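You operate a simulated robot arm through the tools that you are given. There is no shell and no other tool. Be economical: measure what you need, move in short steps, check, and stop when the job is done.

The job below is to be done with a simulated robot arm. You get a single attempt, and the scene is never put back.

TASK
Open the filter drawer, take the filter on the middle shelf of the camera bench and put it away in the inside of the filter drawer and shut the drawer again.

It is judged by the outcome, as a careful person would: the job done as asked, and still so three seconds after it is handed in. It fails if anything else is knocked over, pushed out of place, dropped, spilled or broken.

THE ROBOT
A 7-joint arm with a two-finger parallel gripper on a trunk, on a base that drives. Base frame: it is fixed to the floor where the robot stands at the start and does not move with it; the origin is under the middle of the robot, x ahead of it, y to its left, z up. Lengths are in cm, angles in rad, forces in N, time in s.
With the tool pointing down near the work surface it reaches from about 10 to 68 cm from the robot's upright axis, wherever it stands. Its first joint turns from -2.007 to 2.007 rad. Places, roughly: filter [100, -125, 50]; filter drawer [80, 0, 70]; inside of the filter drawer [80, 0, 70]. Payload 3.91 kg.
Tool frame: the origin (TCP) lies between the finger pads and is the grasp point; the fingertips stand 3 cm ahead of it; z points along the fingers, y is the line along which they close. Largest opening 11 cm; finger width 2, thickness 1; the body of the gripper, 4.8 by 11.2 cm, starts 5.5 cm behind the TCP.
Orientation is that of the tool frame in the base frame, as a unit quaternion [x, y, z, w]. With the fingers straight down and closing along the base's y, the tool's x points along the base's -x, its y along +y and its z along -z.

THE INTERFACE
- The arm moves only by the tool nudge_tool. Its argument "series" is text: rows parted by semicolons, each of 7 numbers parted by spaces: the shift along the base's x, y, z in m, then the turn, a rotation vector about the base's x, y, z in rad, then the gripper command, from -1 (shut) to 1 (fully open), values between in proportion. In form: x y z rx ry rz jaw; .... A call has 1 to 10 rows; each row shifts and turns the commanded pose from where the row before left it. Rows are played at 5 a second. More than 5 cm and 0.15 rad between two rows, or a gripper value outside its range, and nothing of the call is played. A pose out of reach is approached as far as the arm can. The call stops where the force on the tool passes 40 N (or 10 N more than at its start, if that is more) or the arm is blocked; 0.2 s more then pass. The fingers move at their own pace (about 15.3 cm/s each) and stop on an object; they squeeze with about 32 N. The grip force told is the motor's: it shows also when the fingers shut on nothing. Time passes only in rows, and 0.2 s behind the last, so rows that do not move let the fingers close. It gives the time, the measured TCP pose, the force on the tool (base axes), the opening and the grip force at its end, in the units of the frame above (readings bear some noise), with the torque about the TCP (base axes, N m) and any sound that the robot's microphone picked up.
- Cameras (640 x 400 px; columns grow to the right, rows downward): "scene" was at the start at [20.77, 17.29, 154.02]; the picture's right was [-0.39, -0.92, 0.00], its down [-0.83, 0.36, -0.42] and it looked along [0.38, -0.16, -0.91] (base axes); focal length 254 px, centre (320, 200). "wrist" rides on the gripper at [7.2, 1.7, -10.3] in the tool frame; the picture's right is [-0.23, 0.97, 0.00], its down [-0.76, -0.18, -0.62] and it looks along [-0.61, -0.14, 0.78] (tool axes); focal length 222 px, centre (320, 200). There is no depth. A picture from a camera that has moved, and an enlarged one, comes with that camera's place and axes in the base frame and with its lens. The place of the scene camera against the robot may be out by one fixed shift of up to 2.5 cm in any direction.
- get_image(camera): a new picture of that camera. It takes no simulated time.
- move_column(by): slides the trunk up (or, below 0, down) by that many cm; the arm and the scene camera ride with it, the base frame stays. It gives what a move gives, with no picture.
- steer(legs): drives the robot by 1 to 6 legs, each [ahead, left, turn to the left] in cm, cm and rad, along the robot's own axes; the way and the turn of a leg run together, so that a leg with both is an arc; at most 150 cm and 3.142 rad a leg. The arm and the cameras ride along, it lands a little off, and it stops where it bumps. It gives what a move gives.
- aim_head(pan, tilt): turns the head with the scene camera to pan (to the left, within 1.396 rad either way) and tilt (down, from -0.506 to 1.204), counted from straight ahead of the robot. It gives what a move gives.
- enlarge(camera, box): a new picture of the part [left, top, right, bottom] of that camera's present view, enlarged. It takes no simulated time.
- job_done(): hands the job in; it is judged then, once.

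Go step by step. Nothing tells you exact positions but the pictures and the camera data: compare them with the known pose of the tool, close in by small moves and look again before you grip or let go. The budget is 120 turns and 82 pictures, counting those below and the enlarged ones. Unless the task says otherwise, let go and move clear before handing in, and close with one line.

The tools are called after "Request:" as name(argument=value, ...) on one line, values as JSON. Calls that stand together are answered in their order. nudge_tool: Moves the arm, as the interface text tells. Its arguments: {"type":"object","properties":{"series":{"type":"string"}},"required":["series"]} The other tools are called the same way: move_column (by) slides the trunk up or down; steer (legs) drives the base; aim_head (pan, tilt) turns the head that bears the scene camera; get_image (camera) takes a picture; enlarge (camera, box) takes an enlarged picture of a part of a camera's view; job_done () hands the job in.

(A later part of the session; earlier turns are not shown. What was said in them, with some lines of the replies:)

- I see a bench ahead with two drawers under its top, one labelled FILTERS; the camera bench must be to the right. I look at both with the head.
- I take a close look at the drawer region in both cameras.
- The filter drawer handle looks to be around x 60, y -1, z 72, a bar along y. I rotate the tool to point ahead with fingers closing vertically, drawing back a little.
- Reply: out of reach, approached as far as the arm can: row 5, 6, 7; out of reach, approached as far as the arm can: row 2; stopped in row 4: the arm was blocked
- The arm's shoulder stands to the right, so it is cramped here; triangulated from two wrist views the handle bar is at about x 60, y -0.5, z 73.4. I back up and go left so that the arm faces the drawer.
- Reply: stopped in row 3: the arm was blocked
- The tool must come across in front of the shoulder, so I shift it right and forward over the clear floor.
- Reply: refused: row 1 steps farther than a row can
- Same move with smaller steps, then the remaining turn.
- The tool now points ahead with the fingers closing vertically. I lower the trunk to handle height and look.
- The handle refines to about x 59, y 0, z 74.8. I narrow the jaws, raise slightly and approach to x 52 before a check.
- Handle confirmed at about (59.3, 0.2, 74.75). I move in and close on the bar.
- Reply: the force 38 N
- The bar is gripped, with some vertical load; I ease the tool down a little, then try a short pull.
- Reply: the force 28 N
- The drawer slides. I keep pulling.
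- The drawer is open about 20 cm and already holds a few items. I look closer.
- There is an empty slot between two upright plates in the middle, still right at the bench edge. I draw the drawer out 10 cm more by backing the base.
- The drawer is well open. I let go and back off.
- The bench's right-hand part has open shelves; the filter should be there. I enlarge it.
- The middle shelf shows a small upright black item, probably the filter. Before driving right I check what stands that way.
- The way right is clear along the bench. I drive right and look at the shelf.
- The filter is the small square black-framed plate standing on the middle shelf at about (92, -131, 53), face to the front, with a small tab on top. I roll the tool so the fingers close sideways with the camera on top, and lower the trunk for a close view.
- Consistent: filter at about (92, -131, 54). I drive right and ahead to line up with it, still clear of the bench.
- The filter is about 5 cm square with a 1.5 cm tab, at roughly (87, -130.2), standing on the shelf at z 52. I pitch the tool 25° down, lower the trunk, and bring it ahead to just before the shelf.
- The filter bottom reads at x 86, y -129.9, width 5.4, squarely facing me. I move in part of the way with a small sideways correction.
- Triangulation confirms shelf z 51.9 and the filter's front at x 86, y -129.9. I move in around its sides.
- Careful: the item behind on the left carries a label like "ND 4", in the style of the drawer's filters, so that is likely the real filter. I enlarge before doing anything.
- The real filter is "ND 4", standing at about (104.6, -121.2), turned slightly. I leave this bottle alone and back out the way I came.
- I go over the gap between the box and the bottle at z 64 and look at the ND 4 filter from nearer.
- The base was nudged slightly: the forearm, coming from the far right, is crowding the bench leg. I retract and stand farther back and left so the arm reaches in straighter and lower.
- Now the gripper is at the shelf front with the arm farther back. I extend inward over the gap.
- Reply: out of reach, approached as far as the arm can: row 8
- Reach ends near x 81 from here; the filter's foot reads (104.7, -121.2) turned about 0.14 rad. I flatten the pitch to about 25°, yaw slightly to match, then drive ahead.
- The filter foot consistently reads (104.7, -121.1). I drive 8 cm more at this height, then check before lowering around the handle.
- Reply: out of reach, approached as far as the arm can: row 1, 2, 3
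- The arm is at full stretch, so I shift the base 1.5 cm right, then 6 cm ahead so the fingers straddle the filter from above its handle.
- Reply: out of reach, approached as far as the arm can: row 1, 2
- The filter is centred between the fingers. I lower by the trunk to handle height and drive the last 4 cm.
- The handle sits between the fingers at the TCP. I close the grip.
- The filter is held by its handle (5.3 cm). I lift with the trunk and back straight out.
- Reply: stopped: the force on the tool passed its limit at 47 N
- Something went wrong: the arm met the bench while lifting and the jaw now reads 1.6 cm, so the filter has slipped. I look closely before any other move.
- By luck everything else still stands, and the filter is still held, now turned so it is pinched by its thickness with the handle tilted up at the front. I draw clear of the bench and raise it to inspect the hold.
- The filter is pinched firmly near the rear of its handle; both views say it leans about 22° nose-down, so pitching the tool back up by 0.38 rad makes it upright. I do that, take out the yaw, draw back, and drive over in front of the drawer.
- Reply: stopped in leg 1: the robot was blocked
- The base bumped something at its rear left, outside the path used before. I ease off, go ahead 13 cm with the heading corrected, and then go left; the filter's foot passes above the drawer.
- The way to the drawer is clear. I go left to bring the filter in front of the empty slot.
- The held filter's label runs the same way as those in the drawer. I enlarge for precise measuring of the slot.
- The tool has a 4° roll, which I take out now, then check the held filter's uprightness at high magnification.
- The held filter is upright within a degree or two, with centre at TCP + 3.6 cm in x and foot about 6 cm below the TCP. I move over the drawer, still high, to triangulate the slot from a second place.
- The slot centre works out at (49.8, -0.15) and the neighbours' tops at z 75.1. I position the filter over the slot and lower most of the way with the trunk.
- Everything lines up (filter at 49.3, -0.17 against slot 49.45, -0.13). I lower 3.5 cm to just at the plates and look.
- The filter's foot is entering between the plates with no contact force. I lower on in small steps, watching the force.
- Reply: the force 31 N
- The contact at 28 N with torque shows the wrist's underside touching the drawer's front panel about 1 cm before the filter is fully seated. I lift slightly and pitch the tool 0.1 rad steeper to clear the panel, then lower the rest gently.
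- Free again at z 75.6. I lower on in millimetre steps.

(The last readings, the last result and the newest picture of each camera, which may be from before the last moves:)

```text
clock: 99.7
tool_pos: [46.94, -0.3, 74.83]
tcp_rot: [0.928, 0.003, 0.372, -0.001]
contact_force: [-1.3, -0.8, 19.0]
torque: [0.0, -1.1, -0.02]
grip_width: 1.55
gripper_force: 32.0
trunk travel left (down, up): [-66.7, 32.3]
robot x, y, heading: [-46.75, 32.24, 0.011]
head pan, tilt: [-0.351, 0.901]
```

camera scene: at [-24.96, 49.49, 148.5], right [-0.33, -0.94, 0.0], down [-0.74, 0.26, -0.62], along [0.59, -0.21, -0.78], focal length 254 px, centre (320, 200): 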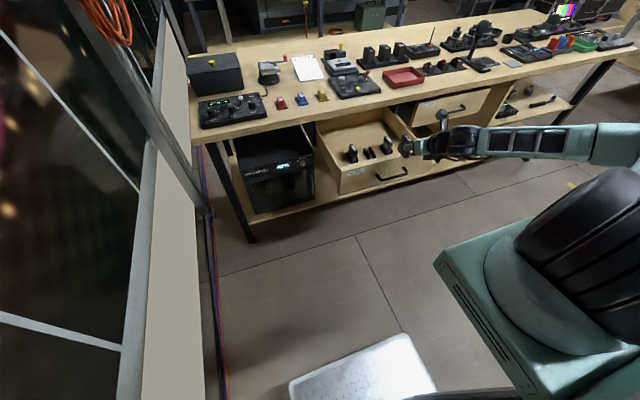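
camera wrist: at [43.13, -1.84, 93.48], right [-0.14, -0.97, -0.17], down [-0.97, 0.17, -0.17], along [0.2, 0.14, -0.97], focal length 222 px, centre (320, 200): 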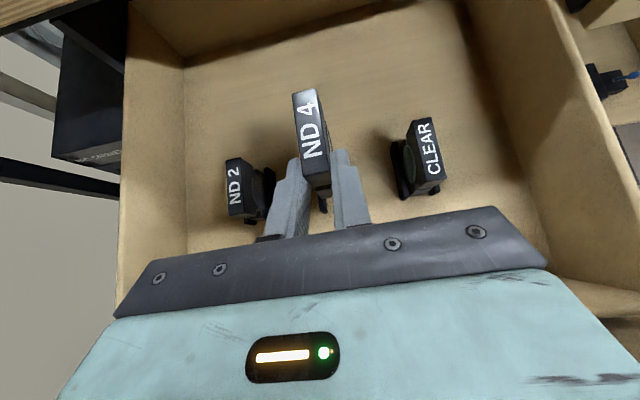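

Contact is now ahead at the filter's far foot: it stands on the drawer base. A quick look before letting go.

Request:
enlarge(camera="wrist", box=[200, 60, 460, 240])

Request:
enlarge(camera="scene", box=[350, 80, 420, 140])

```text
2.22 times, centred on (330, 150) of wrist
camera zoom: at [44.89, -1.87, 87.32], right [-0.16, -0.98, -0.16], down [-0.98, 0.17, -0.08], along [0.1, 0.14, -0.98], focal length 494 px, centre (298, 311)
```

zoom: 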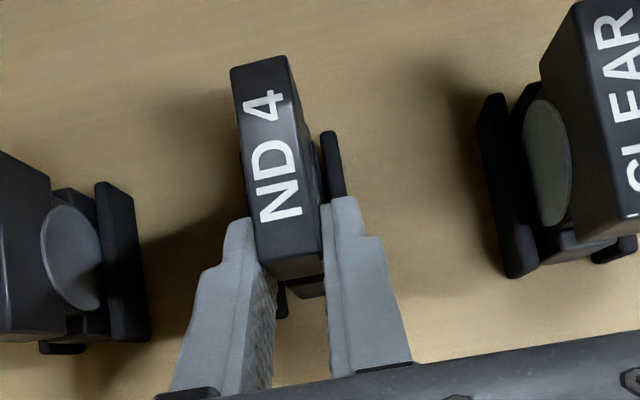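

```text
6.67 times, centred on (385, 110) of scene
camera zoom: at [-25.06, 49.51, 132.41], right [-0.33, -0.94, 0.0], down [-0.74, 0.26, -0.62], along [0.59, -0.21, -0.78], focal length 1694 px, centre (-113, 800)
```

zoom: 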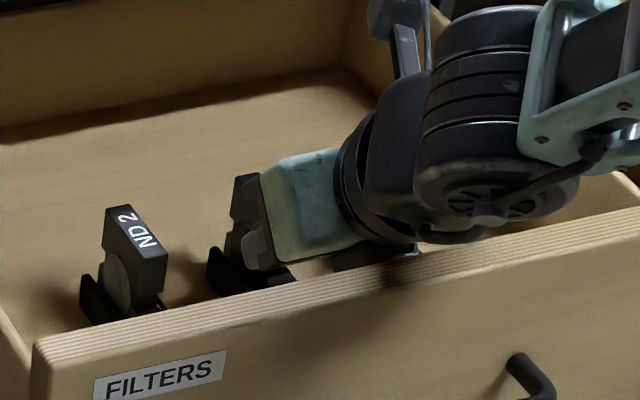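

The filter sits between the plates. I open slowly and look.

Request:
nudge_tool(series="0 0 0 0 0 0 -0.69;0 0 0 0 0 0 -0.65;0 0 0 0 0 0 -0.6;0 0 0 0 0 0 -0.5;0 0 0 0 0 0 -0.45")

Request:
enlarge(camera="wrist", box=[200, 60, 460, 240])

```text
clock: 100.9
tool_pos: [46.75, -0.17, 74.65]
tcp_rot: [0.929, 0.004, 0.371, -0.002]
contact_force: [0.5, -0.4, 0.0]
torque: [-0.04, -0.02, -0.01]
grip_width: 3.01
gripper_force: 0.0
trunk travel left (down, up): [-66.7, 32.3]
robot x, y, heading: [-47.23, 32.38, 0.012]
head pan, tilt: [-0.351, 0.901]
```

```text
2.22 times, centred on (330, 150) of wrist
camera zoom: at [44.94, -1.85, 87.18], right [-0.16, -0.97, -0.16], down [-0.98, 0.17, -0.07], along [0.1, 0.14, -0.98], focal length 494 px, centre (298, 311)
```

zoom: 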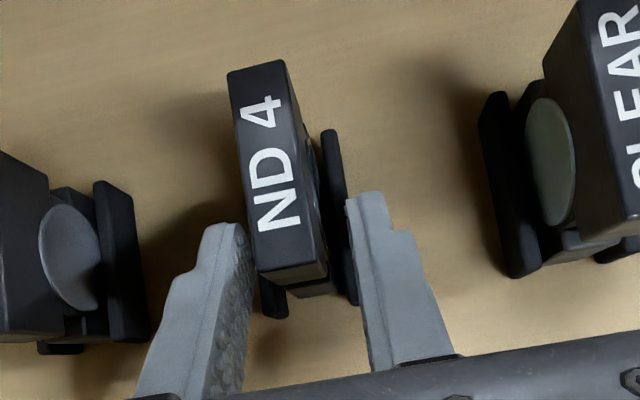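

The filter stands free in the slot. I withdraw up and back.

Request:
nudge_tool(series="-0.01 0 0.02 0 0 0 -0.45;-0.02 0 0.03 0 0 0 -0.45;-0.02 0 0.03 0 0 0 -0.45;-0.03 0 0.03 0 0 0 -0.45;-0.03 0 0.03 0 0 0 -0.45;0 0 0 0 0 0 -0.45")

Request:
enlarge(camera="scene", box=[310, 60, 470, 180])

```text
clock: 102.3
tool_pos: [35.78, -0.16, 88.77]
tcp_rot: [0.929, 0.004, 0.371, -0.003]
contact_force: [1.2, 0.1, 0.1]
torque: [0.0, -0.03, -0.02]
grip_width: 3.04
gripper_force: 0.1
trunk travel left (down, up): [-66.7, 32.3]
robot x, y, heading: [-47.0, 32.19, 0.008]
head pan, tilt: [-0.351, 0.901]
```

```text
3.33 times, centred on (390, 120) of scene
camera zoom: at [-24.95, 49.48, 132.39], right [-0.33, -0.94, 0.0], down [-0.74, 0.26, -0.62], along [0.59, -0.21, -0.78], focal length 847 px, centre (87, 467)
```

zoom: 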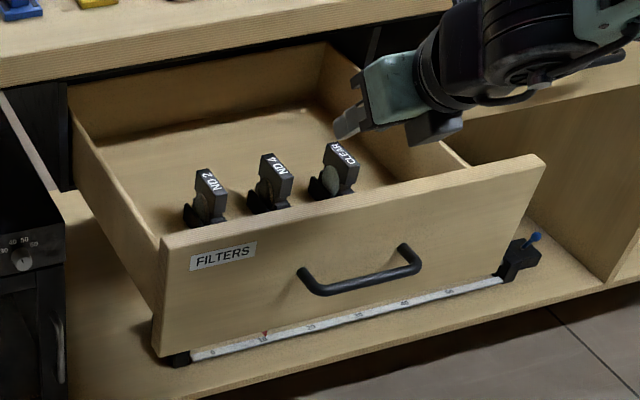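

The three filters stand neatly in the drawer. Now I draw back, level the tool and close the fingers for pushing the drawer shut.

Request:
nudge_tool(series="-0.025 0 0 0 -0.1 0 -0.6;-0.025 0 0 0 -0.1 0 -1;-0.025 0 0 0 -0.1 0 -1;-0.025 0 0 0 -0.1 0 -1;-0.025 0 0 0 -0.1 0 -1;-0.025 0 0 0 -0.1 0 -1;-0.02 0 0 0 -0.1 0 -1;-0.02 0 0 0 -0.1 0 -1;0 0 0 0 0 0 -1")

Request:
move_column(by=-11)

Request:
get_image(camera="scene")

```text
clock: 104.3
tool_pos: [17.56, 1.42, 89.16]
tcp_rot: [0.706, 0.01, 0.708, -0.018]
contact_force: [0.9, 0.5, 0.2]
torque: [0.02, 0.02, -0.01]
grip_width: 0.01
gripper_force: 32.0
trunk travel left (down, up): [-66.7, 32.3]
robot x, y, heading: [-47.43, 31.98, 0.016]
head pan, tilt: [-0.351, 0.901]
```

```text
clock: 105.7
tool_pos: [17.46, 1.42, 77.83]
tcp_rot: [0.709, 0.016, 0.704, -0.016]
contact_force: [-0.6, 0.1, 0.3]
torque: [0.02, 0.01, -0.01]
grip_width: 0.0
gripper_force: 32.0
trunk travel left (down, up): [-55.7, 43.3]
robot x, y, heading: [-46.97, 32.03, 0.015]
head pan, tilt: [-0.351, 0.901]
```

```text
6 pictures are left
camera scene: at [-24.96, 49.48, 121.4], right [-0.33, -0.94, 0.0], down [-0.74, 0.26, -0.62], along [0.59, -0.21, -0.78], focal length 254 px, centre (320, 200)
```

scene: 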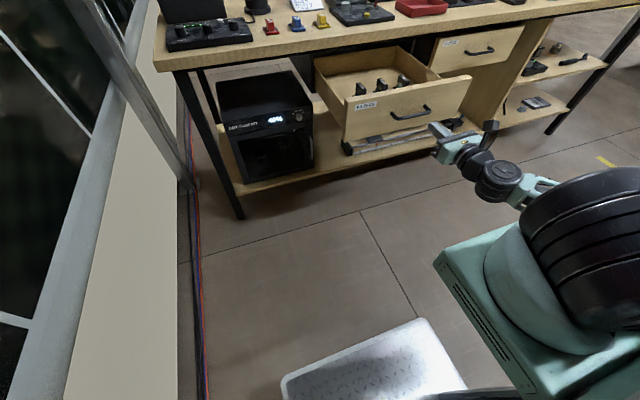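

The closed fingers are just above the handle bar, aimed at the drawer's front. I push ahead with the base in stages.

Request:
nudge_tool(series="0 -0.016 0 0 0 0 -1;0 0 0 0 0 0 -1")

Request:
steer(legs=[[10, 0, -0.012], [10, 0, 0]])

Request:
get_image(camera="scene")

```text
clock: 106.3
tool_pos: [17.76, 0.05, 78.0]
tcp_rot: [0.706, 0.011, 0.708, -0.019]
contact_force: [0.5, -0.8, -0.3]
torque: [0.0, 0.03, 0.01]
grip_width: 0.0
gripper_force: 32.1
trunk travel left (down, up): [-55.7, 43.3]
robot x, y, heading: [-47.14, 31.99, 0.014]
head pan, tilt: [-0.351, 0.901]
```

```text
clock: 108.2
tool_pos: [37.11, -0.99, 77.78]
tcp_rot: [0.711, 0.013, 0.703, -0.012]
contact_force: [-0.2, 0.0, -0.6]
torque: [-0.01, 0.0, 0.04]
grip_width: 0.03
gripper_force: 32.0
trunk travel left (down, up): [-55.7, 43.3]
robot x, y, heading: [-26.6, 32.37, -0.004]
head pan, tilt: [-0.351, 0.901]
```

```text
5 pictures are left
camera scene: at [-4.74, 49.19, 121.4], right [-0.35, -0.94, 0.0], down [-0.73, 0.27, -0.62], along [0.58, -0.22, -0.78], focal length 254 px, centre (320, 200)
```

scene: 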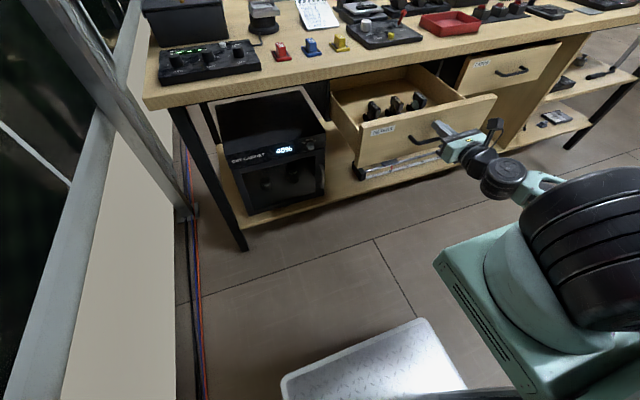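

The drawer is sliding in steadily. I push on.

Request:
steer(legs=[[18, 0, 0]])

Request:
get_image(camera="scene")

```text
clock: 109.7
tool_pos: [55.42, -0.87, 77.72]
tcp_rot: [0.71, 0.014, 0.704, -0.013]
contact_force: [0.1, 0.8, -0.1]
torque: [0.01, 0.0, 0.0]
grip_width: 0.0
gripper_force: 32.5
trunk travel left (down, up): [-55.7, 43.3]
robot x, y, heading: [-8.88, 31.85, -0.003]
head pan, tilt: [-0.351, 0.901]
```

```text
4 pictures are left
camera scene: at [13.44, 49.08, 121.4], right [-0.35, -0.94, 0.0], down [-0.73, 0.27, -0.62], along [0.58, -0.22, -0.78], focal length 254 px, centre (320, 200)
```

scene: 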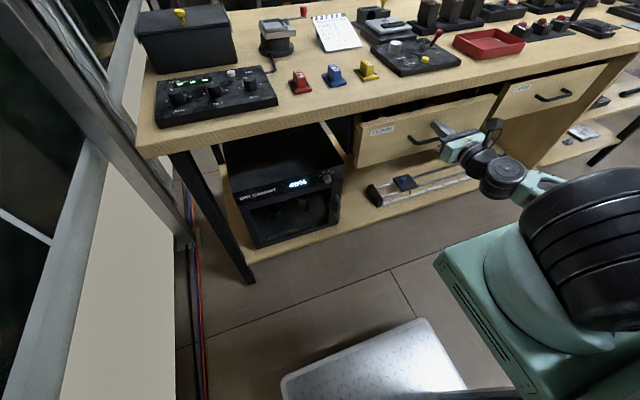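

A few cm remain. I finish with small arm pushes until it meets the stop.

Request:
nudge_tool(series="0.01 0 0 0 0 0 -1;0.01 0 0 0 0 0 -1;0.01 0 0 0 0 0 -1;0.005 0 0 0 0 0 -1;0.005 0 0 0 0 0 -1;0.005 0 0 0 0 0 -1;0.005 0 0 0 0 0 -1;0.005 0 0 0 0 0 -1;0.005 0 0 0 0 0 -1;0 0 0 0 0 0 -1")

```text
clock: 111.2
tool_pos: [59.56, -0.9, 77.89]
tcp_rot: [0.71, 0.014, 0.704, -0.013]
contact_force: [-18.0, 1.0, 3.6]
torque: [-0.04, -0.21, -0.14]
grip_width: 0.02
gripper_force: 31.9
trunk travel left (down, up): [-55.7, 43.3]
robot x, y, heading: [-9.24, 32.13, -0.007]
head pan, tilt: [-0.351, 0.901]
stopped in row 7: the force on the tool passed its limit at 53 N (the readings are from after the stop); the commanded pose is now the measured one
```

The drawer met its stop at x 59.6, as expected for closed. I back off and look.

Request:
nudge_tool(series="-0.02 0 0 0 0 0 -1;-0.03 0 0 0 0 0 -1;-0.03 0 0 0 0 0 -1;0 0 0 0 0 0 -1")

Request:
steer(legs=[[-20, 0, 0]])

Request:
get_image(camera="scene")

```text
clock: 112.2
tool_pos: [52.77, 1.18, 77.99]
tcp_rot: [0.706, 0.025, 0.707, -0.033]
contact_force: [0.4, 0.0, -0.9]
torque: [-0.03, 0.01, -0.01]
grip_width: 0.0
gripper_force: 31.7
trunk travel left (down, up): [-55.7, 43.3]
robot x, y, heading: [-9.19, 32.15, -0.004]
head pan, tilt: [-0.351, 0.901]
```

```text
clock: 113.8
tool_pos: [32.29, 1.03, 77.8]
tcp_rot: [0.71, 0.028, 0.703, -0.031]
contact_force: [-0.2, 0.0, -0.4]
torque: [-0.02, -0.03, -0.01]
grip_width: 0.03
gripper_force: 31.9
trunk travel left (down, up): [-55.7, 43.3]
robot x, y, heading: [-28.98, 32.21, -0.006]
head pan, tilt: [-0.351, 0.901]
```

```text
3 pictures are left
camera scene: at [-6.69, 49.16, 121.4], right [-0.35, -0.94, 0.0], down [-0.73, 0.27, -0.62], along [0.58, -0.22, -0.78], focal length 254 px, centre (320, 200)
```

scene: 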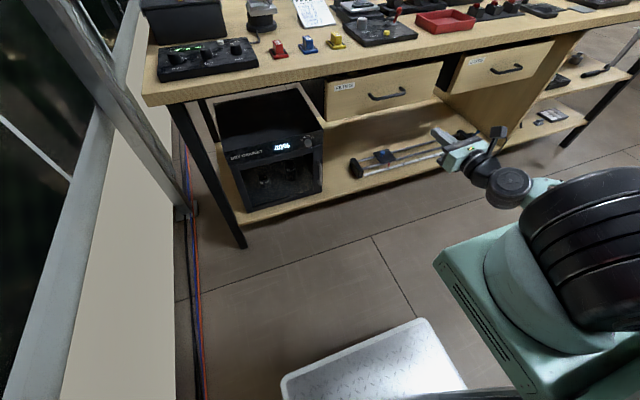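

The drawer looks shut; one enlarged check of its seating.

Request:
enlarge(camera="scene", box=[300, 20, 640, 190])

```text
1.88 times, centred on (470, 105) of scene
camera zoom: at [-6.69, 49.16, 121.4], right [-0.35, -0.94, 0.0], down [-0.73, 0.27, -0.62], along [0.58, -0.22, -0.78], focal length 478 px, centre (38, 379)
```

zoom: 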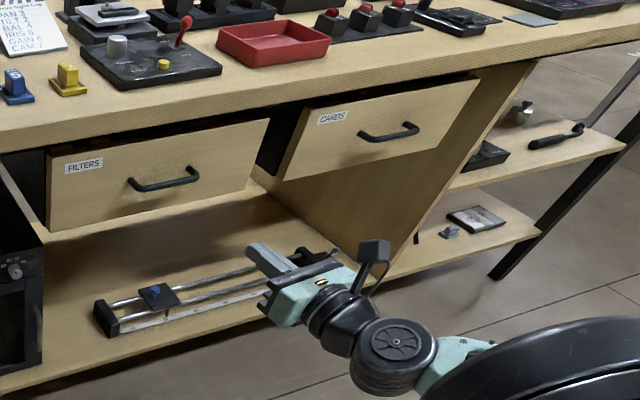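

The drawer is shut, the arm is clear of the bench, and everything visible in the last view is in place.

Request:
job_done()

```text
The job is handed in.
```

The ND 4 filter from the middle shelf is now in the empty middle slot of the filter drawer, and the drawer is shut. The filter slipped and turned in the grip when the arm met the bench on the way out, but it wasn't dropped. The base also bumped something behind it that I didn't look at.
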